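You operate a simulated robot arm through the tools that you are given. There is no shell and no other tool. Be economical: measure what you need, move in short steps, check, and stop when the job is done.

You run a simulated two-armed robot. Do the job below in one go: nothing can be reset, and whatever is moved stays where it is left.

Task
Put the orange cup in the soak basin. Take the purple cup and leave it on the front corner of the small table. Count the buffer jars on the drainboard, then put as many of the glasses from the drainboard on the long table. Take the smoked tea basket from the top deck of the trolley and leave it on the top of the side table. Take the jug from the long table and leave it on the top of the warm cabinet. Close the rear closet door. Any order will do. Set down upright: orange cup, purple cup, glass, tea basket, jug.
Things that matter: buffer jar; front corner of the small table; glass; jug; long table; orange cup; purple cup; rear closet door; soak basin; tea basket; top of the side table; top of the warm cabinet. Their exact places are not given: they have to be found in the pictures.

It is judged by the outcome, as a careful person would: the job done as asked, and still so three seconds after it is handed in. It fails if anything else is knocked over, pushed out of place, dropped, spilled or broken.

Robot
Two 7-joint arms with two-finger parallel grippers on one trunk, on a base that drives. Base frame: it is fixed to the floor where the robot stands at the start and does not move with it; the origin is under the middle of the robot, x ahead of it, y to its left, z up; the surface under the hand at the start is at about z = 0.9. Readings come in m, rad, newtons and seconds.
The left shoulder is at the start at [0.02, 0.17, 1.228], the right one opposite. With the tool pointing down near the work surface each hand reaches from about 0.2 to 0.68 m from the robot's upright axis, wherever it stands, measured 20 degrees to its own side. Places, roughly: buffer jar [0.5, -0.25, 1]; front corner of the small table (15x20 cm) [1.12, -1.3, 0.66]; glass (8x8x12 cm) [0.6, -0.3, 0.9]; jug [2, -4.5, 1]; long table [1.9, -4.6, 0.9]; orange cup [0.5, 0, 1]; purple cup [0.5, 0, 1]; rear closet door [-1, 3.7, 1]; soak basin (37x20 cm) [0.56, 0.98, 0.66]; tea basket [3, -3, 0.75]; top of the side table [3, -3.4, 0.8]; top of the warm cabinet [0.9, -4.7, 1.3]. Payload 3.8 kg a hand.
Tool frame (each hand has its own): the origin (TCP) lies between the finger pads and is the grasp point; the fingertips stand 0.03 m ahead of it; z points along the fingers, y is the line along which they close. The gripper opens to 0.11 m. The fingers are 0.02 m wide and 0.01 m thick; the gripper's body (0.048 by 0.112 m) begins 0.055 m behind the TCP.
Orientation is that of the tool frame in the base frame, as [roll, pitch, yaw] about the fixed x, y, z axes, in that order (R = Rz(yaw) Ry(pitch) Rx(roll)). With the fingers straight down and closing along the base's y, the tool's x points along the base's -x, its y along +y and its z along -z.

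Tools
- The arms move only by the tool arm_command. It takes "left_deltas", "right_deltas" or both (then of equal length, played together; a hand with none holds still); each is one flat list of numbers, 7 for each row, row after row: the shift along the tool's x, y, z in m, then the turn, a rotation vector about the tool's x, y, z in rad, then the opening, from 0 (shut) to 1 (fully open). In form: [tx, ty, tz, wx, wy, wz, fingers, tx, ty, tz, wx, wy, wz, fingers, ...]. A call has 1 to 12 rows; each row shifts and turns the commanded pose from where the row before left it, along the tool's axes as they then stand. A row lasts 0.2 s, in which the tool goes at most 0.05 m and 0.15 rad; a call with a longer step from one row to the next is refused whole, and so is a gripper value outside its range. A pose out of reach is approached as far as the arm can. The call stops where the force on the tool passes 40 N (or 10 N more than at its start, if that is more) or the arm is blocked; 0.2 s more then pass. The fingers move at their own pace (about 0.072 m/s each) and stop on an object; they squeeze with about 43 N. The grip force told is the motor's: it shows also when the fingers shut on nothing. Time passes only in rows, and 0.2 s behind the last, so rows that do not move let the fingers close. It gives the time, the measured TCP pose, the force on the tool (base axes), the opening and the grip force at its end, in the units of the frame above (readings bear some noise), with the torque about the TCP (base axes, N m) and any sound that the robot's microphone picked up.
- Cameras (640 x 400 px; columns grow to the right, rows downward): "scene" is now at [0.1066, -0.0166, 1.3731]; the picture's right is [-0.22, -0.98, 0.00], its down [-0.60, 0.14, -0.79] and it looks along [0.77, -0.17, -0.62] (base axes); focal length 282 px, centre (320, 200). "left" rides on the left gripper at [0.072, -0.017, -0.103] in its tool frame; the picture's right is [0.23, 0.97, 0.00], its down [-0.76, 0.18, -0.62] and it looks along [-0.61, 0.14, 0.78] (tool axes); focal length 222 px, centre (320, 200). "right" rides on the right gripper at [0.072, 0.017, -0.103] in its tool frame; the picture's right is [-0.23, 0.97, 0.00], its down [-0.76, -0.18, -0.62] and it looks along [-0.61, -0.14, 0.78] (tool axes); focal length 222 px, centre (320, 200).
- get_image(camera): a new picture of that camera. No time passes.
- slide_trunk(by): slides the trunk up (or, below 0, down) by that many m; the arms and the scene camera ride with it, the base frame stays. It gives what a move gives, with no picture.
- base_move(legs): drives the robot by 1 to 6 legs, each [ahead, turn to the left] in m and rad, along the robot's own axes; the way and the turn of a leg run together, so that a leg with both is an arc; at most 1.5 m and 3.142 rad a leg. The arms and the cameras ride along, it lands a little off, and it stops where it bumps. It gives what a move gives.
- aim_head(pan, tilt): turns the head with the scene camera to pan (to the left, within 1.396 rad either way) and tilt (down, from -0.506 to 1.204), counted from straight ahead of the robot. It gives what a move gives.
- probe_pixels(camera, pixels): for up to 12 pixels [column, row] of the newest picture of that camera ("zoom" is the newest enlarged one), the place [x, y, z] in the base frame of the surface seen there, good to about 0.002 m. No time passes.
- enlarge(camera, box): a new picture of the part [left, top, right, bottom] of that camera's present view, enlarged. No time passes.
- finish_job(): hands the job in; it is judged then, once.

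Keep the steps short. Do not move on a guess: measure, check each grasp and each placing, and mend mistakes. In all there are 131 turns and 162 pictures (those below and enlarged ones count). Leave the grippers open and the arms clear of the work at the hand-in unless told otherwise, and finish with a single line.

The tools are called after "Call:" by a JSON object that holds its "op" and its "data". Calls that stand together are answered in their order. arm_command: Moves the arms, as the interface text tells. Its arguments: {"type":"object","properties":{"left_deltas":{"type":"array","items":{"type":"number"}},"right_deltas":{"type":"array","items":{"type":"number"}}},"required":[]} The other tools are called the same way: slide_trunk (by) slides the trunk up or down; base_move (legs) drives the base; aim_head (pan, tilt) turns the head that bears the scene camera; get_image (camera) takes a picture; probe_pixels (camera, pixels) gives the place of the surface under pixels of a picture; enlarge (camera, box) takes an enlarged picture of a part of a camera's view; finish_job () hands the job in.

At the start:

```text
time_s: 0.0
left_ee_pos: [0.4664, 0.0912, 1.1969]
left_ee_rot: [3.141, 0.0, -3.14]
left_ft_force: [0.2, -0.4, -0.1]
left_wrist_torque: [0.02, -0.02, -0.01]
left_finger_gap: 0.11
left_grasp_force: 0.0
right_ee_pos: [0.3772, -0.3166, 1.1558]
right_ee_rot: [3.139, -0.001, 3.141]
right_ft_force: [0.0, 0.1, -1.1]
right_wrist_torque: [0.01, 0.02, -0.02]
right_finger_gap: 0.1101
right_grasp_force: 0.0
trunk travel left (down, up): [-0.325, 0.245]
robot x, y, heading: [-0.0005, -0.0013, 0.002]
head pan, tilt: [-0.222, 0.667]
```

scene: 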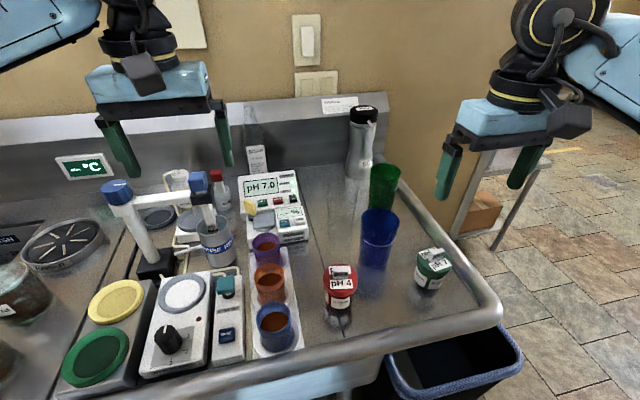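
right: 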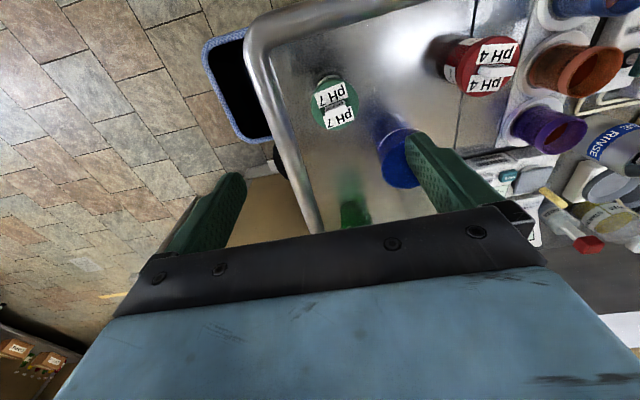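
left: 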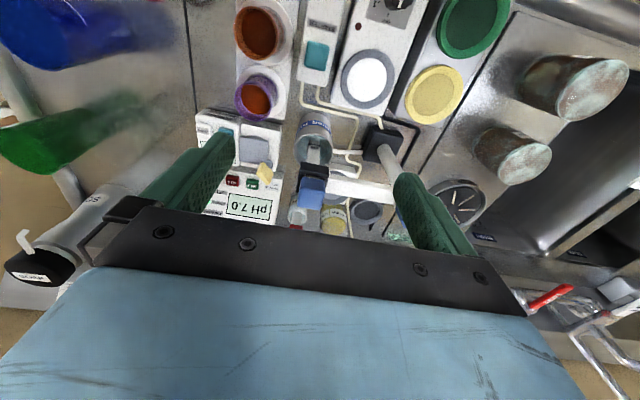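

I see three cups in a rack (purple, orange, blue), glasses (blue, green), and jars pH 4 and pH 7. I'll enlarge the drainboard and probe the key points.

Call:
{"op": "enlarge", "data": {"camera": "scene", "box": [220, 90, 500, 370]}}

Call:
{"op": "probe_pixels", "data": {"camera": "scene", "pixels": [[266, 238], [270, 272], [274, 310], [380, 212], [385, 168], [340, 270], [435, 252], [266, 250], [271, 290], [340, 215], [361, 112], [262, 345]]}}

Call:
{"op": "enlarge", "data": {"camera": "right", "box": [240, 0, 640, 250]}}

```text
1.43 times, centred on (360, 230) of scene
```

zoom: 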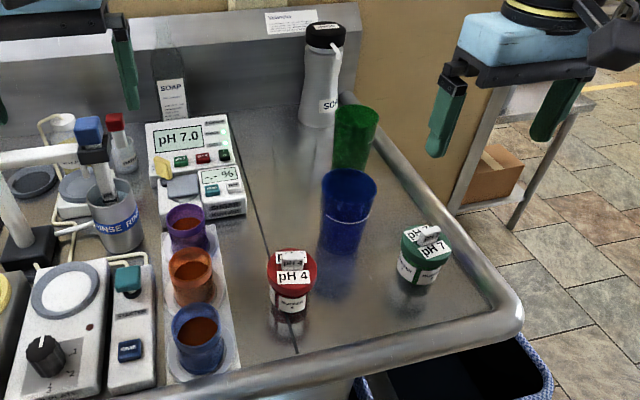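

```text
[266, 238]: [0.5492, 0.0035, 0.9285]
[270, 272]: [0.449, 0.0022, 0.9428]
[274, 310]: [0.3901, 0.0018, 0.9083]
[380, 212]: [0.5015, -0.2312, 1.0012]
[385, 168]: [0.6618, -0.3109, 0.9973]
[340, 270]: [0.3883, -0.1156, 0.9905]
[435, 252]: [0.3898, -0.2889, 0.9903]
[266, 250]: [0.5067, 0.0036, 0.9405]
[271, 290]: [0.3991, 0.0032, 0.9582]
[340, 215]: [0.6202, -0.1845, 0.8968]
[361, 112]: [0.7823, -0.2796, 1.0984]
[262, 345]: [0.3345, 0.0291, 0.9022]
```

```text
1.60 times, centred on (440, 125) of right
```

zoom: 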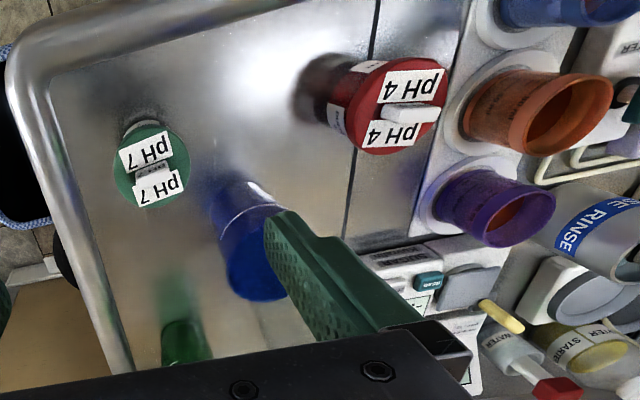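

Two jars so far (pH 4, pH 7). Next I look around: left for the basin, right for the small table, and the counter's left part.

Call:
{"op": "aim_head", "data": {"pan": 0.9, "tilt": 0.7}}

Call:
{"op": "get_image", "data": {"camera": "scene"}}

Call:
{"op": "aim_head", "data": {"pan": -0.9, "tilt": 0.5}}

Call:
{"op": "get_image", "data": {"camera": "scene"}}

Call:
{"op": "aim_head", "data": {"pan": 0.15, "tilt": 0.75}}

Call:
{"op": "get_image", "data": {"camera": "scene"}}

```text
time_s: 1.4
left_ee_pos: [0.4674, 0.0896, 1.1953]
left_ee_rot: [-3.141, -0.001, -3.141]
left_ft_force: [0.1, 0.0, 0.3]
left_wrist_torque: [0.03, -0.04, 0.0]
left_finger_gap: 0.1097
left_grasp_force: 0.1
right_ee_pos: [0.3787, -0.3168, 1.1575]
right_ee_rot: [3.139, 0.001, 3.141]
right_ft_force: [0.3, -0.3, -0.6]
right_wrist_torque: [-0.02, 0.0, 0.02]
right_finger_gap: 0.1099
right_grasp_force: 0.2
trunk travel left (down, up): [-0.325, 0.245]
robot x, y, heading: [0.0015, -0.0002, 0.001]
head pan, tilt: [0.901, 0.7]
```

```text
156 pictures are left
```

scene: 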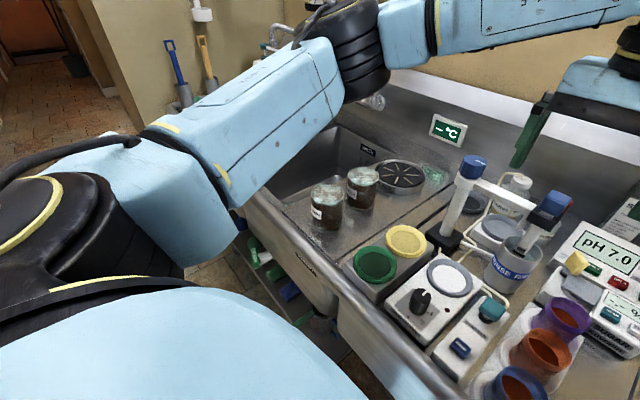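

```text
time_s: 3.1
left_ee_pos: [0.4681, 0.091, 1.1953]
left_ee_rot: [-3.141, 0.0, -3.139]
left_ft_force: [-0.1, 0.3, -0.2]
left_wrist_torque: [-0.03, 0.01, -0.02]
left_finger_gap: 0.1103
left_grasp_force: 0.1
right_ee_pos: [0.3787, -0.316, 1.1568]
right_ee_rot: [3.138, -0.001, 3.141]
right_ft_force: [-0.7, -0.1, -0.1]
right_wrist_torque: [0.02, -0.01, -0.02]
right_finger_gap: 0.11
right_grasp_force: 0.0
trunk travel left (down, up): [-0.325, 0.245]
robot x, y, heading: [0.0008, 0.0011, -0.002]
head pan, tilt: [-0.901, 0.499]
```

```text
155 pictures are left
```

scene: 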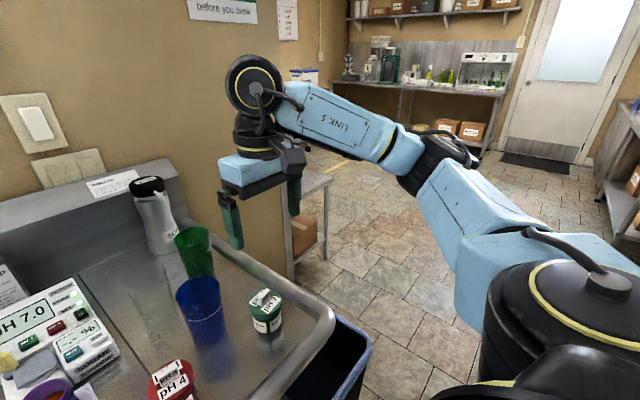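

```text
time_s: 4.5
left_ee_pos: [0.4675, 0.0904, 1.1964]
left_ee_rot: [-3.14, 0.0, -3.14]
left_ft_force: [0.3, 0.1, 0.2]
left_wrist_torque: [-0.01, 0.05, 0.01]
left_finger_gap: 0.1101
left_grasp_force: 0.2
right_ee_pos: [0.3772, -0.3176, 1.157]
right_ee_rot: [3.138, 0.0, -3.141]
right_ft_force: [-0.1, -0.7, 1.0]
right_wrist_torque: [-0.02, 0.0, -0.01]
right_finger_gap: 0.1103
right_grasp_force: 0.0
trunk travel left (down, up): [-0.325, 0.245]
robot x, y, heading: [-0.0038, -0.0007, 0.001]
head pan, tilt: [0.15, 0.75]
```

```text
154 pictures are left
```

scene: 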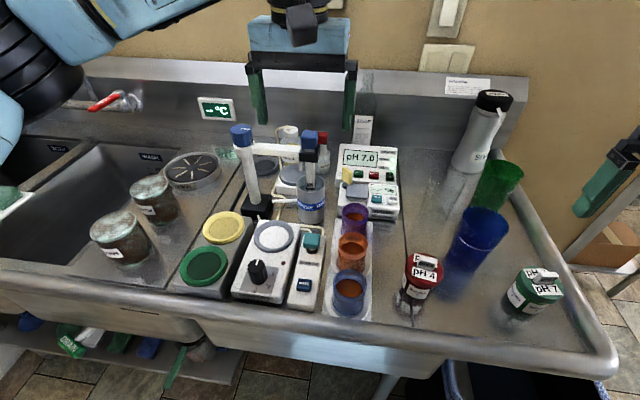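

Let me zoom onto cups and rack, and the basin area.

Call:
{"op": "enlarge", "data": {"camera": "scene", "box": [300, 180, 440, 320]}}

Call:
{"op": "enlarge", "data": {"camera": "scene", "box": [0, 100, 260, 300]}}

Call:
{"op": "probe_pixels", "data": {"camera": "scene", "pixels": [[120, 225], [40, 200], [20, 160], [150, 157], [160, 190], [80, 155], [70, 230], [5, 190], [192, 170]]}}

```text
2.86 times, centred on (370, 250) of scene
```

zoom: 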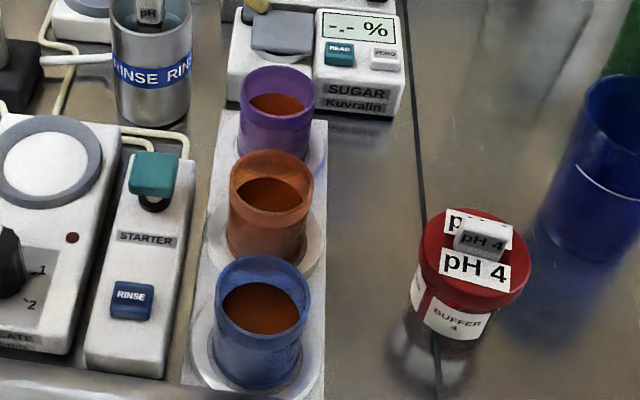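

```text
2.00 times, centred on (130, 200) of scene
```

zoom: 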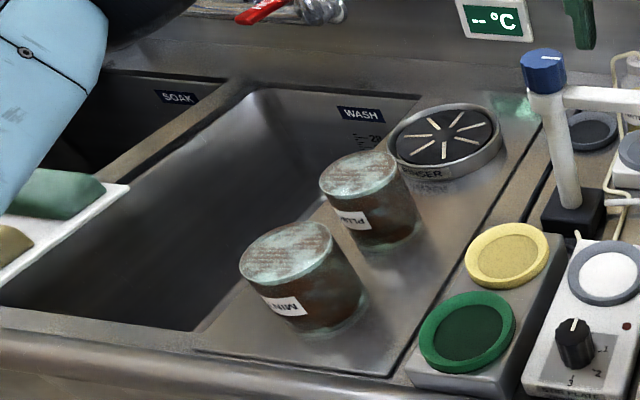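

```text
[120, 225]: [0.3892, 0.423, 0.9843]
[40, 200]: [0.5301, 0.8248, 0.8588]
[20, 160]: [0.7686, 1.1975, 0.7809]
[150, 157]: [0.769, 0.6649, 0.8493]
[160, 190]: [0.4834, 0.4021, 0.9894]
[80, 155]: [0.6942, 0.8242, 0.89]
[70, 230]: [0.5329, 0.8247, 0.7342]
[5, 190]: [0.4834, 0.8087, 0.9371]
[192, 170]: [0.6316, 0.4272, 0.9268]
```

Tighter zoom for cup rims, to fit their centres.

Call:
{"op": "enlarge", "data": {"camera": "scene", "box": [322, 195, 382, 255]}}

```text
6.67 times, centred on (352, 225) of scene
```

zoom: 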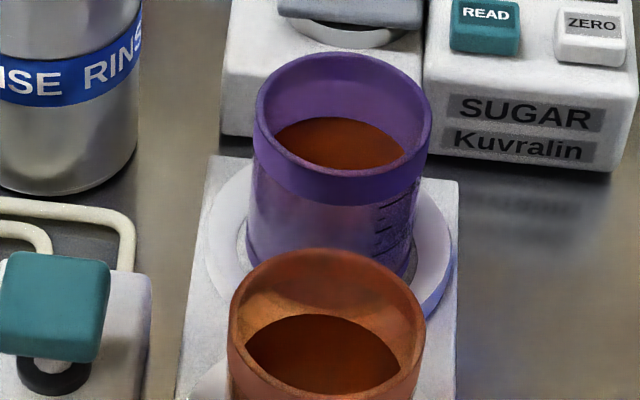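

Call:
{"op": "probe_pixels", "data": {"camera": "zoom", "pixels": [[259, 115], [428, 115], [340, 56], [345, 200], [340, 172], [330, 250], [233, 310], [420, 310], [320, 250], [320, 345], [340, 145], [425, 250]]}}

Call:
{"op": "probe_pixels", "data": {"camera": "scene", "pixels": [[350, 275], [350, 280], [337, 285], [363, 285], [345, 262], [475, 208], [508, 215], [480, 240], [495, 165], [496, 195], [470, 262]]}}

```text
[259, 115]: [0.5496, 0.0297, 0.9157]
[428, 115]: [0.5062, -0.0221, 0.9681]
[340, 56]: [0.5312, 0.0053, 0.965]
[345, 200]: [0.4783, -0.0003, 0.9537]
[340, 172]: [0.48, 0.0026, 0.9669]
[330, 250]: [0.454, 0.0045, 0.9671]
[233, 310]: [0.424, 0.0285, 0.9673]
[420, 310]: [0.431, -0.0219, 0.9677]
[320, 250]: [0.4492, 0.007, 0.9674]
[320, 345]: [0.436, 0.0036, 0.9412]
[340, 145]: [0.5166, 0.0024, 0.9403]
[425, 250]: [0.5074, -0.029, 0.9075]
```

```text
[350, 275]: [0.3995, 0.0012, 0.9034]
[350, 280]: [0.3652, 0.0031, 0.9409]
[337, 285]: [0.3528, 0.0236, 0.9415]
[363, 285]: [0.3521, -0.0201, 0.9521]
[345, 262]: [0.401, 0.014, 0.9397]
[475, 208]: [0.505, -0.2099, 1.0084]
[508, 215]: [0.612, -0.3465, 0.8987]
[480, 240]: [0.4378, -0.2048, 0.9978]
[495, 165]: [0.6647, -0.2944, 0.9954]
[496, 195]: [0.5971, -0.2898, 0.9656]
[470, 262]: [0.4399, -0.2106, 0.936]
```

Call:
{"op": "probe_pixels", "data": {"camera": "zoom", "pixels": [[432, 155], [440, 85], [560, 60], [300, 10], [228, 110], [235, 60], [130, 100], [95, 280], [145, 290], [100, 350], [60, 10], [50, 265]]}}

Call:
{"op": "probe_pixels", "data": {"camera": "scene", "pixels": [[310, 135], [310, 150], [240, 130], [275, 150], [300, 180], [315, 185], [345, 155], [385, 190], [370, 205], [423, 262], [405, 262], [330, 215]]}}

```text
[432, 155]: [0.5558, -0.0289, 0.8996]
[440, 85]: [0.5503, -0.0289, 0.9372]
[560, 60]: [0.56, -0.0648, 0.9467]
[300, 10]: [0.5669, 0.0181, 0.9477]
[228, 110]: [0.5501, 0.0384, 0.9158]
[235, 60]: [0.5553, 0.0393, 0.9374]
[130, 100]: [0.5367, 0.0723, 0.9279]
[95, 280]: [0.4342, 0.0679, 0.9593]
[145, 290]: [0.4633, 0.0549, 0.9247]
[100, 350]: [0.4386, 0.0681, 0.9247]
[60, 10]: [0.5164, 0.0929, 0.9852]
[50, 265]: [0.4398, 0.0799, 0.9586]
```

```text
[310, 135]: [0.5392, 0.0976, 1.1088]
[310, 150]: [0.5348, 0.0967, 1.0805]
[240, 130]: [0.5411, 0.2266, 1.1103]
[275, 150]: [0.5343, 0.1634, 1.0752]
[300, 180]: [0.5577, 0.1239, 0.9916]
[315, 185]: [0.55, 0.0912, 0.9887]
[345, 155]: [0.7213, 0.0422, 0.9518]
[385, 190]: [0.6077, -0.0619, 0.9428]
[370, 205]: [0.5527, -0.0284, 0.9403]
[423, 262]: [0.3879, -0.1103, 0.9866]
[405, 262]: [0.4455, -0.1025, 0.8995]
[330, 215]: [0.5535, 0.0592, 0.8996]
```

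Orange cup centre ≈(0.426, 0.003), rim z 0.967; purple ≈(0.506, 0.003). Left hand goes above the orange cup first.

Call:
{"op": "arm_command", "data": {"left_deltas": [0.021, -0.0437, 0, 0, 0, 0, 0.7, 0.021, -0.0437, 0, 0, 0, 0, 0.7, 0, 0, 0.04, 0, 0, 0, 0.7, 0, 0, 0.04, 0, 0, 0, 0.7, 0, 0, 0.04, 0, 0, 0, 0.7, 0, 0, 0.04, 0, 0, 0, 0.7]}}

Call:
{"op": "get_image", "data": {"camera": "left"}}

Call:
{"op": "get_image", "data": {"camera": "scene"}}

```text
time_s: 5.8
left_ee_pos: [0.4267, 0.0045, 1.0361]
left_ee_rot: [3.14, 0.002, 3.141]
left_ft_force: [-0.2, 0.2, -0.1]
left_wrist_torque: [0.0, 0.02, 0.0]
left_finger_gap: 0.077
left_grasp_force: 0.1
right_ee_pos: [0.3772, -0.3165, 1.1561]
right_ee_rot: [3.137, 0.002, -3.141]
right_ft_force: [-0.6, -0.3, 0.0]
right_wrist_torque: [0.0, 0.0, -0.03]
right_finger_gap: 0.1102
right_grasp_force: 0.0
trunk travel left (down, up): [-0.325, 0.245]
robot x, y, heading: [-0.0021, -0.004, -0.002]
head pan, tilt: [0.15, 0.75]
```

```text
150 pictures are left
```

left: 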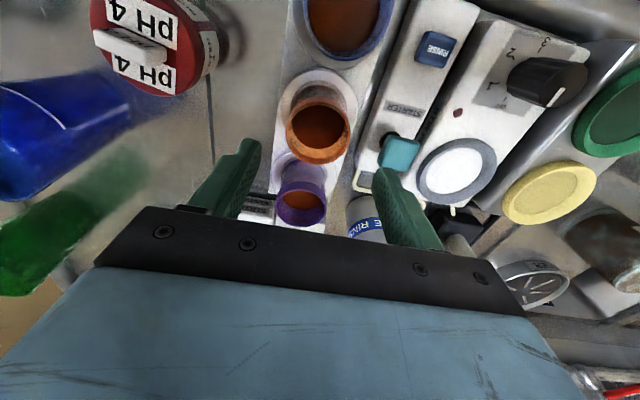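

```text
149 pictures are left
```

scene: 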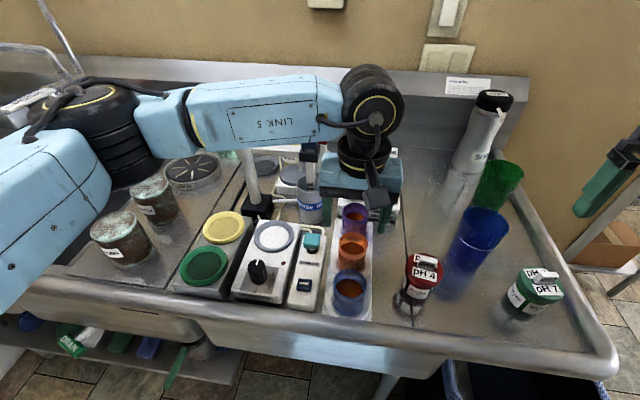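

Aligned per projection. The left forearm runs near the electrode posts, so I probe its underside before lowering.

Call:
{"op": "probe_pixels", "data": {"camera": "scene", "pixels": [[320, 138], [270, 143], [215, 148], [360, 150], [345, 120], [250, 85], [376, 195], [310, 152], [245, 170]]}}

```text
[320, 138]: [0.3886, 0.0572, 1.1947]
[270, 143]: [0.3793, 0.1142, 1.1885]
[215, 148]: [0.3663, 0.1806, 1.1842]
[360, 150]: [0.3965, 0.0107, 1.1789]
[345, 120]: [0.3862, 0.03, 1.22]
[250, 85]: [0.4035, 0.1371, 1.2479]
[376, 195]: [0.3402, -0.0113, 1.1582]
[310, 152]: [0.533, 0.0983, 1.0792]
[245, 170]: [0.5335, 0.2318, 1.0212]
```

Call:
{"op": "arm_command", "data": {"left_deltas": [0, 0, 0.03, 0, 0, 0, 0.7, 0, 0, 0.03, 0, 0, 0, 0.7, 0, 0, 0.03, 0, 0, 0, 0.7, 0, 0, 0, 0, 0, 0, 0.7]}}

Call:
{"op": "get_image", "data": {"camera": "left"}}

```text
time_s: 6.8
left_ee_pos: [0.4258, 0.0025, 0.946]
left_ee_rot: [3.141, 0.0, -3.14]
left_ft_force: [-0.2, 0.2, -0.8]
left_wrist_torque: [0.01, -0.02, 0.03]
left_finger_gap: 0.077
left_grasp_force: 0.0
right_ee_pos: [0.3776, -0.3167, 1.1561]
right_ee_rot: [3.139, 0.0, -3.141]
right_ft_force: [-0.3, 0.0, -0.8]
right_wrist_torque: [0.01, 0.0, 0.01]
right_finger_gap: 0.1101
right_grasp_force: 0.1
trunk travel left (down, up): [-0.325, 0.245]
robot x, y, heading: [-0.0026, -0.0013, 0.001]
head pan, tilt: [0.15, 0.75]
```

```text
148 pictures are left
```

left: 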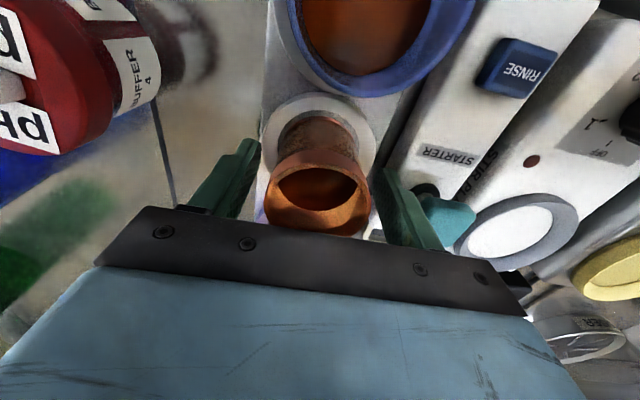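

The cup sits between the fingers. Close and lift 2 cm at first.

Call:
{"op": "arm_command", "data": {"left_deltas": [0, 0, 0, 0, 0, 0, 0, 0, 0, 0, 0, 0, 0, 0, 0, 0, 0, 0, 0, 0, 0, 0, 0, -0.01, 0, 0, 0, 0, 0, 0, -0.02, 0, 0, 0, 0, 0, 0, -0.03, 0, 0, 0, 0, 0, 0, -0.03, 0, 0, 0, 0, 0, 0, -0.03, 0, 0, 0, 0]}}

Call:
{"op": "get_image", "data": {"camera": "left"}}

Call:
{"op": "get_image", "data": {"camera": "scene"}}

```text
time_s: 8.7
left_ee_pos: [0.4256, 0.0024, 1.0681]
left_ee_rot: [3.141, 0.001, -3.141]
left_ft_force: [0.2, 0.3, -0.2]
left_wrist_torque: [-0.03, 0.02, 0.02]
left_finger_gap: 0.0508
left_grasp_force: 43.2
right_ee_pos: [0.3781, -0.3168, 1.1563]
right_ee_rot: [3.137, 0.0, 3.141]
right_ft_force: [0.7, -0.9, 1.0]
right_wrist_torque: [-0.02, -0.01, -0.02]
right_finger_gap: 0.11
right_grasp_force: 0.1
trunk travel left (down, up): [-0.325, 0.245]
robot x, y, heading: [-0.0008, 0.0016, -0.004]
head pan, tilt: [0.15, 0.75]
```

```text
147 pictures are left
```

left: 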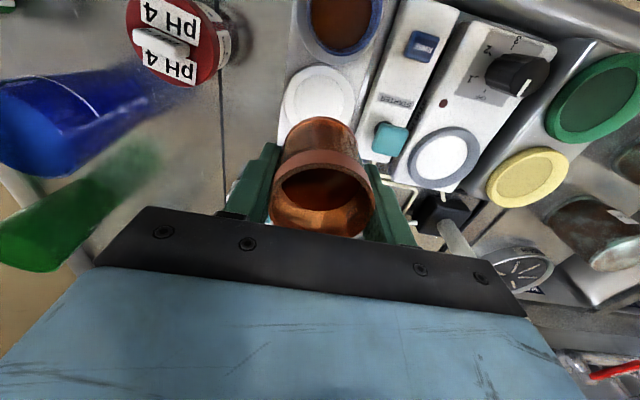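

```text
146 pictures are left
```

scene: 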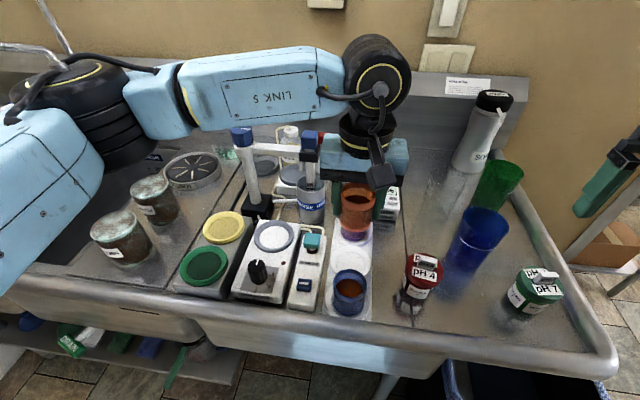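

Orange cup held. Lift it and move the left hand aside to y≈0.27, while the right hand goes over the purple cup.

Call:
{"op": "arm_command", "data": {"left_deltas": [0, 0, -0.04, 0, 0, 0, 0, 0, 0, -0.04, 0, 0, 0, 0, 0, 0, -0.04, 0, 0, 0, 0, 0.008, 0.045, 0, 0, 0, 0, 0, 0.008, 0.045, 0, 0, 0, 0, 0, 0.008, 0.045, 0, 0, 0, 0, 0, 0.008, 0.045, 0, 0, 0, 0, 0, 0.008, 0.045, 0, 0, 0, 0, 0, 0.008, 0.045, 0, 0, 0, 0, 0, 0, 0, 0, 0, 0, 0, 0, 0, 0, 0, 0, 0, 0, 0, 0, 0, 0, 0, 0, 0, 0], "right_deltas": [0, 0, 0, 0, 0, 0, 0.7, 0, 0, 0, 0, 0, 0, 0.7, 0, 0, 0, 0, 0, 0, 0.7, 0, 0, 0, 0, 0, 0, 0.7, -0.016, 0.04, 0, 0, 0, 0, 0.7, -0.016, 0.04, 0, 0, 0, 0, 0.7, -0.016, 0.04, 0, 0, 0, 0, 0.7, -0.016, 0.04, 0, 0, 0, 0, 0.7, -0.016, 0.04, 0, 0, 0, 0, 0.7, -0.016, 0.04, 0, 0, 0, 0, 0.7, -0.016, 0.04, 0, 0, 0, 0, 0.7, -0.016, 0.04, 0, 0, 0, 0, 0.7]}}

Call:
{"op": "get_image", "data": {"camera": "right"}}

Call:
{"op": "get_image", "data": {"camera": "scene"}}

```text
time_s: 11.2
left_ee_pos: [0.3771, 0.2731, 1.186]
left_ee_rot: [-3.139, 0.0, -3.14]
left_ft_force: [0.2, -0.4, -1.4]
left_wrist_torque: [0.04, -0.01, 0.01]
left_finger_gap: 0.0506
left_grasp_force: 42.5
right_ee_pos: [0.5064, 0.0046, 1.1551]
right_ee_rot: [3.14, 0.001, 3.139]
right_ft_force: [0.2, 0.5, 0.5]
right_wrist_torque: [0.01, -0.04, 0.0]
right_finger_gap: 0.0769
right_grasp_force: 0.2
trunk travel left (down, up): [-0.325, 0.245]
robot x, y, heading: [0.0019, 0.0027, -0.002]
head pan, tilt: [0.15, 0.75]
```

```text
145 pictures are left
```

right: 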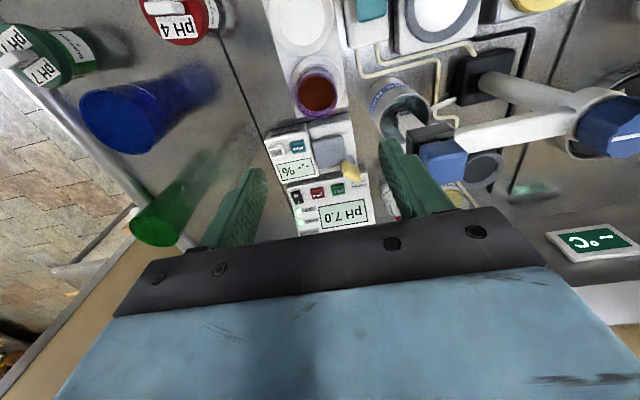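

```text
144 pictures are left
```

scene: 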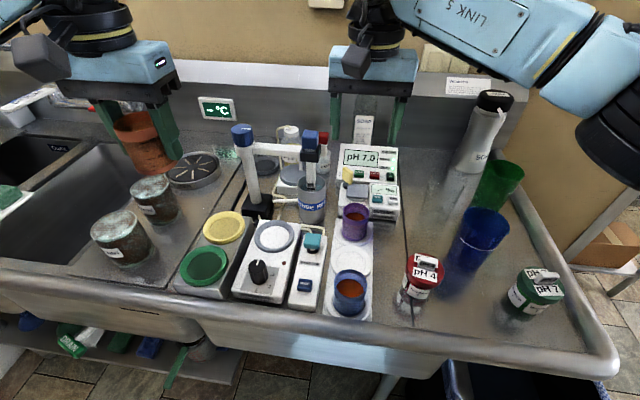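

Check clearance to the electrode head and between the forearm and the glasses.

Call:
{"op": "probe_pixels", "data": {"camera": "scene", "pixels": [[317, 140], [318, 155], [303, 140], [450, 50], [520, 80], [560, 95], [610, 180], [480, 165], [495, 95], [480, 210], [410, 85], [335, 85]]}}

```text
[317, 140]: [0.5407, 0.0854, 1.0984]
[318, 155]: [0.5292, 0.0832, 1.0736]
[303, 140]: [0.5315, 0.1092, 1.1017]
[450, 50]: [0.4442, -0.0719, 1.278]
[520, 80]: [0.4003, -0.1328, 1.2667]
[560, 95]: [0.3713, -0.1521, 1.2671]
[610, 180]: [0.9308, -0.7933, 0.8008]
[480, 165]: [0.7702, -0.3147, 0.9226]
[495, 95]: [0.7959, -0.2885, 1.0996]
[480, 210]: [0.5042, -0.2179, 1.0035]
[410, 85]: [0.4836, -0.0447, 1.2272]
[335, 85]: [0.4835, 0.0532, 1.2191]
```

Call:
{"op": "arm_command", "data": {"right_deltas": [0, 0, 0.04, 0, 0, 0, 0.7, 0, 0, 0.04, 0, 0, 0, 0.7, 0, 0, 0.04, 0, 0, 0, 0.7]}}

Call:
{"op": "aim_head", "data": {"pan": -0.2, "tilt": 0.6}}

Call:
{"op": "get_image", "data": {"camera": "scene"}}

Call:
{"op": "get_image", "data": {"camera": "right"}}

```text
time_s: 12.1
left_ee_pos: [0.3777, 0.272, 1.1872]
left_ee_rot: [-3.14, 0.0, -3.139]
left_ft_force: [0.3, 0.2, -0.2]
left_wrist_torque: [0.01, 0.03, -0.02]
left_finger_gap: 0.0509
left_grasp_force: 43.3
right_ee_pos: [0.5076, 0.0049, 1.0371]
right_ee_rot: [3.139, 0.0, 3.141]
right_ft_force: [0.4, -0.1, -0.3]
right_wrist_torque: [-0.03, -0.02, 0.01]
right_finger_gap: 0.0769
right_grasp_force: 0.1
trunk travel left (down, up): [-0.325, 0.245]
robot x, y, heading: [-0.0002, -0.0019, -0.0]
head pan, tilt: [0.15, 0.75]
```

```text
time_s: 12.9
left_ee_pos: [0.3779, 0.2728, 1.187]
left_ee_rot: [3.141, 0.0, -3.139]
left_ft_force: [0.3, 0.1, -0.8]
left_wrist_torque: [-0.02, 0.01, 0.0]
left_finger_gap: 0.0509
left_grasp_force: 43.3
right_ee_pos: [0.5068, 0.0044, 1.0376]
right_ee_rot: [3.137, 0.0, -3.142]
right_ft_force: [-0.6, -0.6, -0.2]
right_wrist_torque: [-0.01, 0.01, 0.02]
right_finger_gap: 0.0772
right_grasp_force: 0.1
trunk travel left (down, up): [-0.325, 0.245]
robot x, y, heading: [-0.0012, -0.0039, -0.006]
head pan, tilt: [-0.201, 0.6]
```

```text
143 pictures are left
```

scene: 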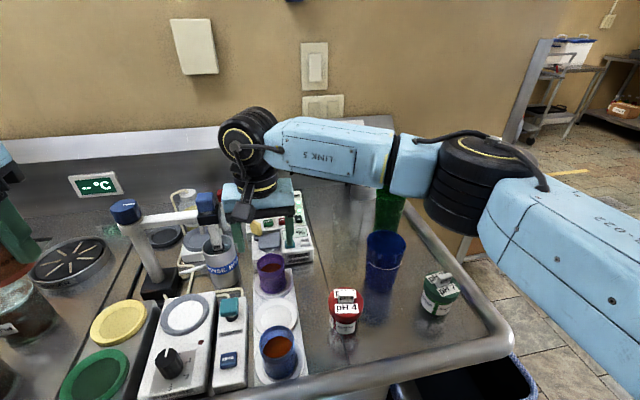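

```text
142 pictures are left
```

right: 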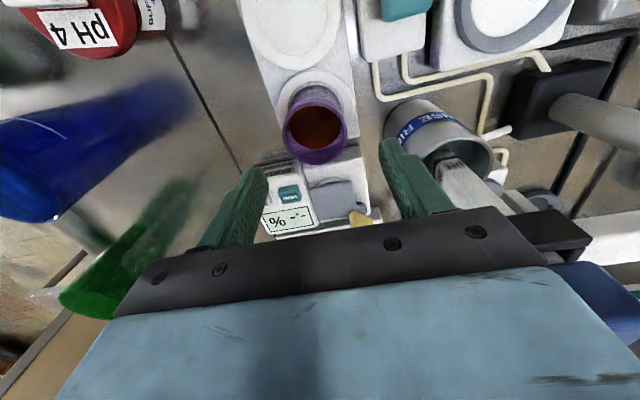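

Call:
{"op": "probe_pixels", "data": {"camera": "scene", "pixels": [[330, 178], [370, 184], [410, 190], [440, 215], [465, 228], [385, 240], [390, 200], [205, 195], [225, 190], [245, 210]]}}

```text
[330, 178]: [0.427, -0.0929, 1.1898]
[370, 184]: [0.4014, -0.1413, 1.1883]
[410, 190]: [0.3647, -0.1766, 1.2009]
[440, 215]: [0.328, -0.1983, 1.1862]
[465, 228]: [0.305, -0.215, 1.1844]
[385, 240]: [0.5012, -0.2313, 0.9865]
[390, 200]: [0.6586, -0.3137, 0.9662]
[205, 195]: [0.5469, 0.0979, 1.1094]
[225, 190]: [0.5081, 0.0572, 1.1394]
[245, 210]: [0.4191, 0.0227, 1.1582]
```

Clearances fine (forearm ends ≈1.09 vs glass rims 1.02). Lower onto the purple cup, grasp, and lift slowly.

Call:
{"op": "arm_command", "data": {"right_deltas": [0, -0.001, 0.03, 0, 0, 0, 0.7, 0, 0, 0.03, 0, 0, 0, 0.7, 0, 0, 0.032, 0, 0, 0, 0.7, 0, 0, 0, 0, 0, 0, 0.7, 0, 0, 0, 0, 0, 0, 0, 0, 0, 0, 0, 0, 0, 0, 0, 0, 0, 0, 0, 0, 0, 0, 0, -0.01, 0, 0, 0, 0, 0, 0, -0.03, 0, 0, 0, 0, 0, 0, -0.03, 0, 0, 0, 0, 0, 0, -0.03, 0, 0, 0, 0]}}

Call:
{"op": "get_image", "data": {"camera": "right"}}

```text
time_s: 15.3
left_ee_pos: [0.377, 0.2726, 1.1855]
left_ee_rot: [3.14, 0.0, -3.138]
left_ft_force: [0.5, 0.6, -0.8]
left_wrist_torque: [-0.01, -0.01, 0.03]
left_finger_gap: 0.051
left_grasp_force: 42.9
right_ee_pos: [0.5057, 0.0023, 1.0463]
right_ee_rot: [3.138, 0.0, -3.141]
right_ft_force: [-0.5, -0.4, -1.4]
right_wrist_torque: [0.01, -0.04, 0.0]
right_finger_gap: 0.0491
right_grasp_force: 43.0
trunk travel left (down, up): [-0.325, 0.245]
robot x, y, heading: [0.001, -0.0, 0.001]
head pan, tilt: [-0.201, 0.6]
```

```text
141 pictures are left
```

right: 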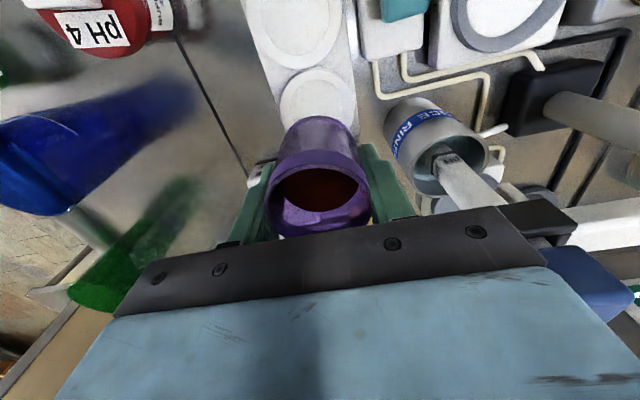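

Purple held. Raise and retract the right hand.

Call:
{"op": "arm_command", "data": {"right_deltas": [0, 0, -0.045, 0, 0, 0, 0, 0, 0, -0.045, 0, 0, 0, 0, 0, 0, -0.045, 0, 0, 0, 0, 0.035, -0.03, 0, 0, 0, 0, 0, 0.035, -0.03, 0, 0, 0, 0, 0, 0.035, -0.03, 0, 0, 0, 0, 0, 0.035, -0.03, 0, 0, 0, 0, 0, 0.035, -0.03, 0, 0, 0, 0, 0, 0, -0.04, 0, 0, 0, 0, 0, 0, -0.04, 0, 0, 0, 0, 0], "left_deltas": [0, 0, 0, 0, 0, 0, 0, 0, 0, 0, 0, 0, 0, 0, 0, 0, 0, 0, 0, 0, 0, 0, 0, 0, 0, 0, 0, 0, 0, 0, 0, 0, 0, 0, 0, 0.02, 0, 0, 0, 0, 0, 0, 0.02, 0, 0, 0, 0, 0, 0, 0, 0, 0, 0, 0, 0, 0, 0, 0, 0, 0, 0, 0, 0, 0, 0, 0, 0, 0, 0, 0]}}

Call:
{"op": "aim_head", "data": {"pan": 1.39, "tilt": 0.5}}

Call:
{"op": "get_image", "data": {"camera": "scene"}}

Call:
{"op": "aim_head", "data": {"pan": -1.39, "tilt": 0.5}}

Call:
{"op": "get_image", "data": {"camera": "scene"}}

```text
time_s: 17.5
left_ee_pos: [0.3374, 0.2713, 1.1855]
left_ee_rot: [3.142, -0.001, 3.14]
left_ft_force: [-0.2, -0.9, -0.6]
left_wrist_torque: [-0.03, 0.02, -0.01]
left_finger_gap: 0.0509
left_grasp_force: 42.9
right_ee_pos: [0.3285, -0.2286, 1.1803]
right_ee_rot: [3.138, 0.001, -3.142]
right_ft_force: [-0.6, -0.1, -0.7]
right_wrist_torque: [0.03, -0.02, 0.01]
right_finger_gap: 0.0488
right_grasp_force: 42.6
trunk travel left (down, up): [-0.325, 0.245]
robot x, y, heading: [-0.005, 0.0006, 0.001]
head pan, tilt: [-0.201, 0.6]
```

```text
time_s: 19.1
left_ee_pos: [0.3368, 0.2729, 1.186]
left_ee_rot: [3.142, 0.001, -3.139]
left_ft_force: [-0.1, 0.4, -1.1]
left_wrist_torque: [-0.01, -0.03, 0.0]
left_finger_gap: 0.0507
left_grasp_force: 42.9
right_ee_pos: [0.3308, -0.2285, 1.1797]
right_ee_rot: [3.138, 0.001, 3.14]
right_ft_force: [1.0, 0.8, -1.1]
right_wrist_torque: [0.02, -0.01, -0.01]
right_finger_gap: 0.0487
right_grasp_force: 43.1
trunk travel left (down, up): [-0.325, 0.245]
robot x, y, heading: [-0.0025, -0.0001, 0.001]
head pan, tilt: [1.389, 0.499]
```

```text
140 pictures are left
```

scene: 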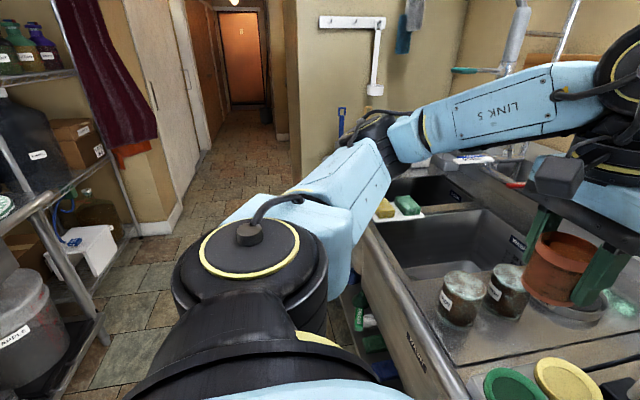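

```text
time_s: 21.6
left_ee_pos: [0.3377, 0.2724, 1.1852]
left_ee_rot: [3.141, 0.001, -3.14]
left_ft_force: [-0.5, 0.4, -1.8]
left_wrist_torque: [-0.02, -0.01, 0.04]
left_finger_gap: 0.0508
left_grasp_force: 42.8
right_ee_pos: [0.3311, -0.2273, 1.1806]
right_ee_rot: [3.138, -0.001, -3.141]
right_ft_force: [0.9, -0.1, -0.3]
right_wrist_torque: [-0.02, -0.01, 0.0]
right_finger_gap: 0.0486
right_grasp_force: 43.4
trunk travel left (down, up): [-0.325, 0.245]
robot x, y, heading: [-0.0037, -0.0033, -0.002]
head pan, tilt: [-1.389, 0.499]
```

```text
139 pictures are left
```

scene: 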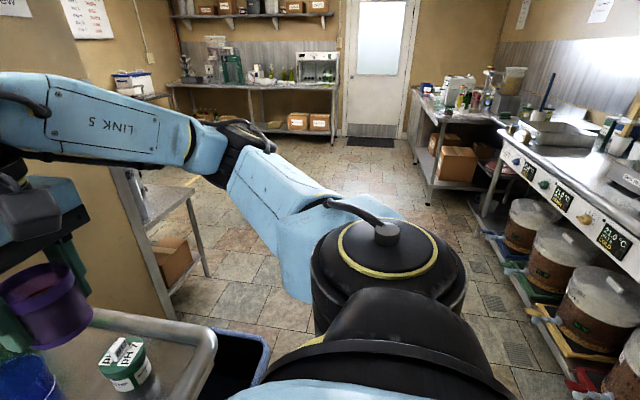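

Call:
{"op": "probe_pixels", "data": {"camera": "scene", "pixels": [[500, 150], [440, 100], [590, 230], [560, 380], [540, 320], [195, 270], [190, 190], [170, 85], [290, 85], [250, 345], [470, 205], [330, 140]]}}

Call:
{"op": "aim_head", "data": {"pan": 1.39, "tilt": 0.7}}

Call:
{"op": "get_image", "data": {"camera": "scene"}}

Call:
{"op": "probe_pixels", "data": {"camera": "scene", "pixels": [[30, 330], [105, 270], [60, 140], [110, 120], [185, 135], [290, 60], [350, 230], [200, 150], [380, 110], [150, 60], [20, 390], [470, 150]]}}

```text
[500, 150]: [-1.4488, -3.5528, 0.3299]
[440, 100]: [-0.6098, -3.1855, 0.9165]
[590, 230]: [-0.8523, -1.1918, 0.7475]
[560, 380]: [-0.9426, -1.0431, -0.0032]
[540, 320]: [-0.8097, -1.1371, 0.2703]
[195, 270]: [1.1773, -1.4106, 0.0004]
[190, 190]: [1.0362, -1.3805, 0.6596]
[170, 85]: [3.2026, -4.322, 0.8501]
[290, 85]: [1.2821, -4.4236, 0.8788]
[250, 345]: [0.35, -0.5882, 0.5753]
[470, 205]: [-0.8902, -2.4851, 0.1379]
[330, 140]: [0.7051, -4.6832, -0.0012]
```

```text
time_s: 24.0
left_ee_pos: [0.3373, 0.2736, 1.1857]
left_ee_rot: [-3.141, 0.0, -3.138]
left_ft_force: [-0.7, -0.2, -0.3]
left_wrist_torque: [0.04, 0.01, 0.04]
left_finger_gap: 0.051
left_grasp_force: 43.3
right_ee_pos: [0.3309, -0.2278, 1.1799]
right_ee_rot: [3.138, 0.0, 3.14]
right_ft_force: [0.5, 0.5, -0.6]
right_wrist_torque: [-0.03, 0.0, -0.02]
right_finger_gap: 0.0486
right_grasp_force: 43.5
trunk travel left (down, up): [-0.325, 0.245]
robot x, y, heading: [-0.0001, 0.0006, 0.001]
head pan, tilt: [1.389, 0.7]
```

```text
138 pictures are left
```

scene: 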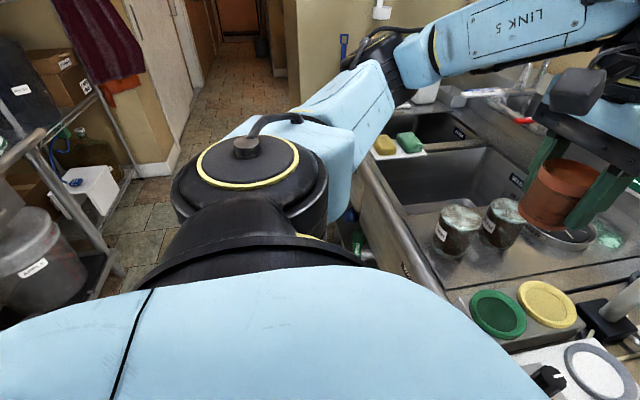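

```text
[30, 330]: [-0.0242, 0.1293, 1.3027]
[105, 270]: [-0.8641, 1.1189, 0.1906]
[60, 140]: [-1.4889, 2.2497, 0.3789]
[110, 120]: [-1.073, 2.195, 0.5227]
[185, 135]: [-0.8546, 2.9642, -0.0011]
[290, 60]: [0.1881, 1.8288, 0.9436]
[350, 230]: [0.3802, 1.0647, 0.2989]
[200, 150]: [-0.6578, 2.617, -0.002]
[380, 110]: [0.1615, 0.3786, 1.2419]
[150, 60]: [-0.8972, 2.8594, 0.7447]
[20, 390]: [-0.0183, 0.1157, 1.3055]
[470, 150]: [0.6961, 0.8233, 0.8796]
```

The aisle is about 1.1 m wide (x −0.86…0.29). Drive to y≈0.78 facing the sink: back, turn left, ahead, turn right, ahead.

Call:
{"op": "base_move", "data": {"legs": [[-0.25, 0], [0, 1.571], [0.78, 0], [0, -1.571], [0.2, 0]]}}

Call:
{"op": "aim_head", "data": {"pan": 0.35, "tilt": 0.85}}

Call:
{"op": "get_image", "data": {"camera": "scene"}}

```text
time_s: 38.5
left_ee_pos: [0.2891, 1.0522, 1.187]
left_ee_rot: [3.14, -0.002, -3.139]
left_ft_force: [-0.5, 0.9, -0.8]
left_wrist_torque: [0.02, -0.01, 0.0]
left_finger_gap: 0.0504
left_grasp_force: 43.2
right_ee_pos: [0.2817, 0.5521, 1.178]
right_ee_rot: [3.138, -0.002, -3.141]
right_ft_force: [0.6, 0.8, -1.0]
right_wrist_torque: [-0.03, 0.01, 0.01]
right_finger_gap: 0.0477
right_grasp_force: 43.0
trunk travel left (down, up): [-0.325, 0.245]
robot x, y, heading: [-0.0498, 0.7823, 0.001]
head pan, tilt: [1.389, 0.7]
```

```text
time_s: 39.8
left_ee_pos: [0.2862, 1.0524, 1.1856]
left_ee_rot: [3.141, 0.0, -3.141]
left_ft_force: [0.7, -0.1, -1.1]
left_wrist_torque: [0.03, 0.04, 0.0]
left_finger_gap: 0.0507
left_grasp_force: 43.0
right_ee_pos: [0.2815, 0.5518, 1.1792]
right_ee_rot: [3.14, -0.001, -3.142]
right_ft_force: [0.2, -0.8, -1.0]
right_wrist_torque: [0.0, 0.05, 0.02]
right_finger_gap: 0.0476
right_grasp_force: 42.9
trunk travel left (down, up): [-0.325, 0.245]
robot x, y, heading: [-0.05, 0.7786, -0.003]
head pan, tilt: [0.351, 0.85]
```

```text
137 pictures are left
```

scene: 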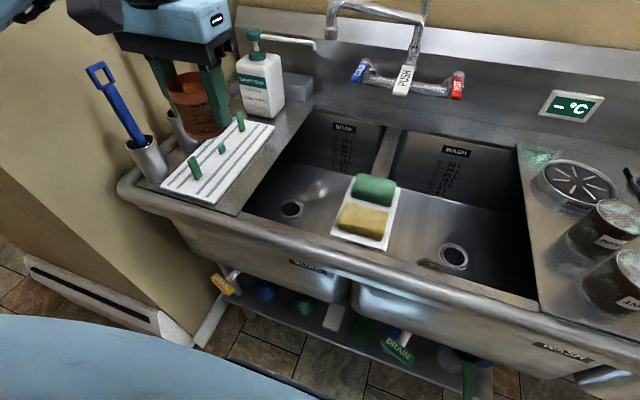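

Call:
{"op": "probe_pixels", "data": {"camera": "scene", "pixels": [[292, 208], [310, 185], [300, 170], [330, 190], [345, 160], [270, 190], [250, 215], [330, 130], [385, 130], [330, 225], [300, 235], [280, 150]]}}

Call:
{"op": "enlarge", "data": {"camera": "scene", "box": [130, 20, 470, 260]}}

Call:
{"op": "probe_pixels", "data": {"camera": "scene", "pixels": [[365, 190], [340, 230], [350, 178], [415, 30], [380, 5], [400, 90], [255, 85], [300, 42], [220, 160], [90, 75], [375, 150], [240, 115]]}}

```text
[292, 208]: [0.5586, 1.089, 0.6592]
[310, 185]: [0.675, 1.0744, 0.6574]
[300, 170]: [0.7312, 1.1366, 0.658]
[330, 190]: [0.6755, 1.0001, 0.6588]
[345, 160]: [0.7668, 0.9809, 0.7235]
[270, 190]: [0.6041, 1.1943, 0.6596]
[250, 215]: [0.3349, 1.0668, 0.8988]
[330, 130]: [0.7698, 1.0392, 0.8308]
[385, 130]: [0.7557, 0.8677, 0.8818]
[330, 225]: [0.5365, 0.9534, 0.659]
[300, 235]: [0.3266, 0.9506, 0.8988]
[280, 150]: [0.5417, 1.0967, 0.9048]
```

```text
1.67 times, centred on (300, 140) of scene
```

zoom: 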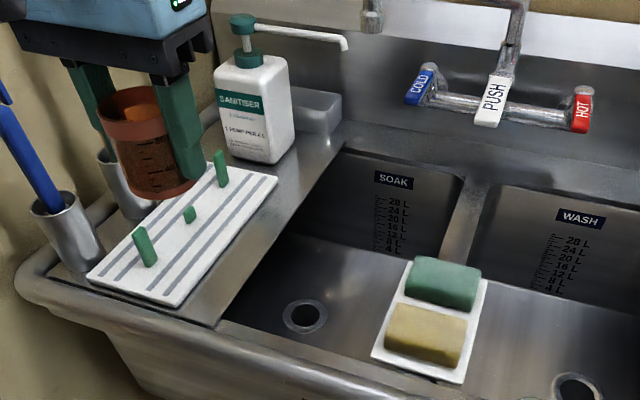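

```text
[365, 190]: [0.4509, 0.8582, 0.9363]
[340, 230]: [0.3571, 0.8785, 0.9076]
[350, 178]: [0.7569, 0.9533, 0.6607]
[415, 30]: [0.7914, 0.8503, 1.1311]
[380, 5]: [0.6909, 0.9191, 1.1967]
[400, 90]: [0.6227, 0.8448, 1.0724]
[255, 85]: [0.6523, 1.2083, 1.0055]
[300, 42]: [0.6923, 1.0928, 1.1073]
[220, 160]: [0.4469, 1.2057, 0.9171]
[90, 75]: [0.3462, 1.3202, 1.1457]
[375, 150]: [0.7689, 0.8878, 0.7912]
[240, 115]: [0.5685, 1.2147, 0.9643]
```

Call:
{"op": "probe_pixels", "data": {"camera": "scene", "pixels": [[331, 33], [330, 10], [345, 8], [316, 45], [333, 226], [353, 180], [320, 245], [243, 212], [265, 172], [310, 110], [345, 245], [395, 150]]}}

```text
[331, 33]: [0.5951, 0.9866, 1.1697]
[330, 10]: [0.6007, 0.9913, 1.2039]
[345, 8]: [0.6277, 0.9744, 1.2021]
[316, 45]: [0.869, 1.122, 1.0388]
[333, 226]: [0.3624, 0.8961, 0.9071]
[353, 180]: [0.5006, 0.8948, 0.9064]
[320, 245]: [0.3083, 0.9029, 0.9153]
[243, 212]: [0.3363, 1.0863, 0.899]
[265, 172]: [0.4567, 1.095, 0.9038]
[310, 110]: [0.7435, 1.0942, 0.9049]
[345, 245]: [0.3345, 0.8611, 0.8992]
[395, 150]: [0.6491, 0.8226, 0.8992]
```

Plan: base ahead 5 cm, trunk up 10 cm (so the forearm clears the rim), then lower the left hand at x≈0.43 (clear of the spout at x 0.58), y≈0.985.

Call:
{"op": "base_move", "data": {"legs": [[0.045, 0]]}}

Call:
{"op": "slide_trunk", "data": {"by": 0.1}}

Call:
{"op": "arm_command", "data": {"left_deltas": [-0.03, -0.022, 0, 0, 0, 0, 0, -0.03, -0.022, 0, 0, 0, 0, 0, -0.034, -0.022, 0, 0, 0, 0, 0, 0, 0, 0.045, 0, 0, 0, 0, 0, 0, 0.045, 0, 0, 0, 0, 0, 0, 0.045, 0, 0, 0, 0, 0, 0, 0.045, 0, 0, 0, 0, 0, 0, 0.045, 0, 0, 0, 0, 0, 0, 0.045, 0, 0, 0, 0]}}

Call:
{"op": "get_image", "data": {"camera": "scene"}}

Call:
{"op": "get_image", "data": {"camera": "left"}}

```text
time_s: 40.7
left_ee_pos: [0.3344, 1.0523, 1.1853]
left_ee_rot: [3.141, -0.001, -3.139]
left_ft_force: [0.5, -0.1, -0.9]
left_wrist_torque: [0.01, 0.0, 0.0]
left_finger_gap: 0.0508
left_grasp_force: 42.9
right_ee_pos: [0.3276, 0.5524, 1.1793]
right_ee_rot: [3.138, -0.001, 3.141]
right_ft_force: [-0.3, -0.7, -1.9]
right_wrist_torque: [0.01, 0.02, -0.01]
right_finger_gap: 0.0476
right_grasp_force: 43.1
trunk travel left (down, up): [-0.325, 0.245]
robot x, y, heading: [-0.0019, 0.7806, -0.003]
head pan, tilt: [0.351, 0.85]
```

```text
time_s: 42.0
left_ee_pos: [0.3334, 1.0515, 1.2851]
left_ee_rot: [3.141, -0.001, -3.139]
left_ft_force: [-0.8, -0.8, -1.1]
left_wrist_torque: [-0.05, -0.02, 0.0]
left_finger_gap: 0.0505
left_grasp_force: 42.8
right_ee_pos: [0.3266, 0.5506, 1.2795]
right_ee_rot: [3.138, 0.0, 3.141]
right_ft_force: [-0.2, 0.4, -1.4]
right_wrist_torque: [0.01, 0.0, -0.02]
right_finger_gap: 0.0476
right_grasp_force: 43.7
trunk travel left (down, up): [-0.425, 0.145]
robot x, y, heading: [-0.0039, 0.7776, -0.002]
head pan, tilt: [0.351, 0.85]
```

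```text
time_s: 44.0
left_ee_pos: [0.4255, 0.9859, 1.0147]
left_ee_rot: [3.141, -0.002, -3.141]
left_ft_force: [0.2, -0.2, 0.2]
left_wrist_torque: [-0.03, -0.01, -0.02]
left_finger_gap: 0.0504
left_grasp_force: 43.3
right_ee_pos: [0.3258, 0.5514, 1.2791]
right_ee_rot: [3.139, 0.0, -3.14]
right_ft_force: [0.0, 0.6, -1.1]
right_wrist_torque: [0.0, 0.02, 0.02]
right_finger_gap: 0.0476
right_grasp_force: 43.0
trunk travel left (down, up): [-0.425, 0.145]
robot x, y, heading: [-0.006, 0.7815, 0.001]
head pan, tilt: [0.351, 0.85]
```

```text
135 pictures are left
```

scene: 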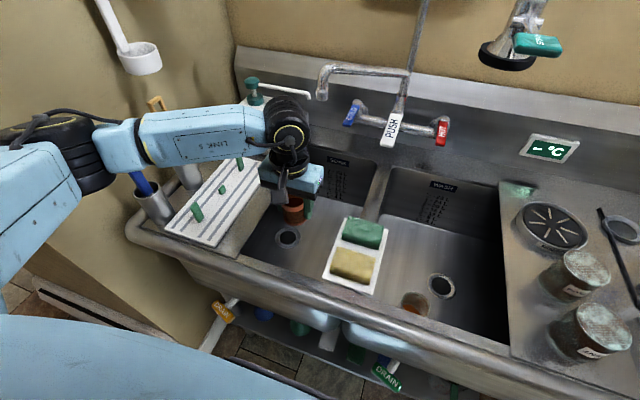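

```text
134 pictures are left
```

left: 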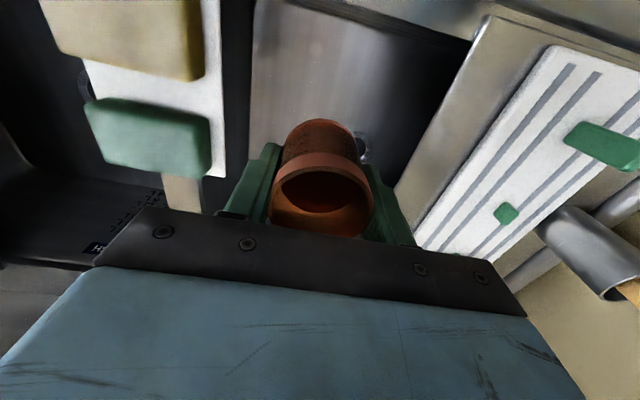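

The left elbow sticks out over the draining mat. I'll raise the trunk fully so the arm stretches downward more steeply, then lower and look.

Call:
{"op": "slide_trunk", "data": {"by": 0.14}}

Call:
{"op": "arm_command", "data": {"left_deltas": [0, 0, 0.045, 0, 0, 0, 0, 0, 0, 0.045, 0, 0, 0, 0, 0, 0, 0.045, 0, 0, 0, 0, 0, 0, 0.045, 0, 0, 0, 0, 0, 0, 0.045, 0, 0, 0, 0]}}

Call:
{"op": "get_image", "data": {"camera": "scene"}}

```text
time_s: 45.7
left_ee_pos: [0.4255, 0.9866, 1.1563]
left_ee_rot: [-3.141, 0.001, -3.141]
left_ft_force: [0.0, -0.3, -1.2]
left_wrist_torque: [0.01, 0.01, -0.03]
left_finger_gap: 0.0505
left_grasp_force: 43.1
right_ee_pos: [0.3272, 0.5508, 1.4208]
right_ee_rot: [3.138, 0.0, 3.141]
right_ft_force: [0.7, 0.5, -0.4]
right_wrist_torque: [-0.01, -0.01, -0.02]
right_finger_gap: 0.0477
right_grasp_force: 42.6
trunk travel left (down, up): [-0.565, 0.005]
robot x, y, heading: [-0.0045, 0.7775, 0.002]
head pan, tilt: [0.351, 0.85]
```

```text
time_s: 46.9
left_ee_pos: [0.4244, 0.9853, 0.931]
left_ee_rot: [-3.141, 0.0, -3.14]
left_ft_force: [0.1, 0.0, -0.4]
left_wrist_torque: [0.03, -0.02, -0.03]
left_finger_gap: 0.0505
left_grasp_force: 43.1
right_ee_pos: [0.3259, 0.5504, 1.4194]
right_ee_rot: [3.138, -0.002, 3.141]
right_ft_force: [0.0, 0.7, -0.1]
right_wrist_torque: [-0.02, -0.05, -0.02]
right_finger_gap: 0.0476
right_grasp_force: 43.3
trunk travel left (down, up): [-0.565, 0.005]
robot x, y, heading: [-0.007, 0.7828, -0.004]
head pan, tilt: [0.351, 0.85]
```

```text
133 pictures are left
```

scene: 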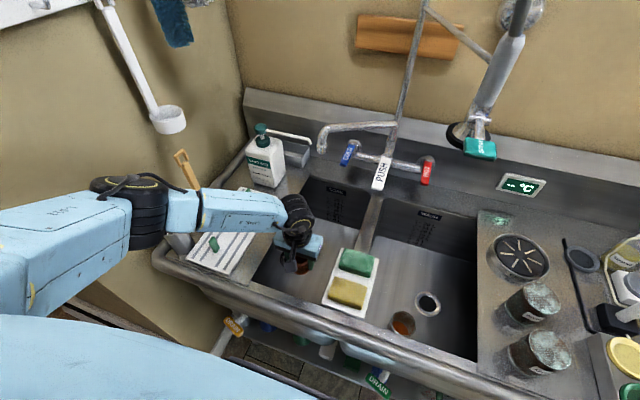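

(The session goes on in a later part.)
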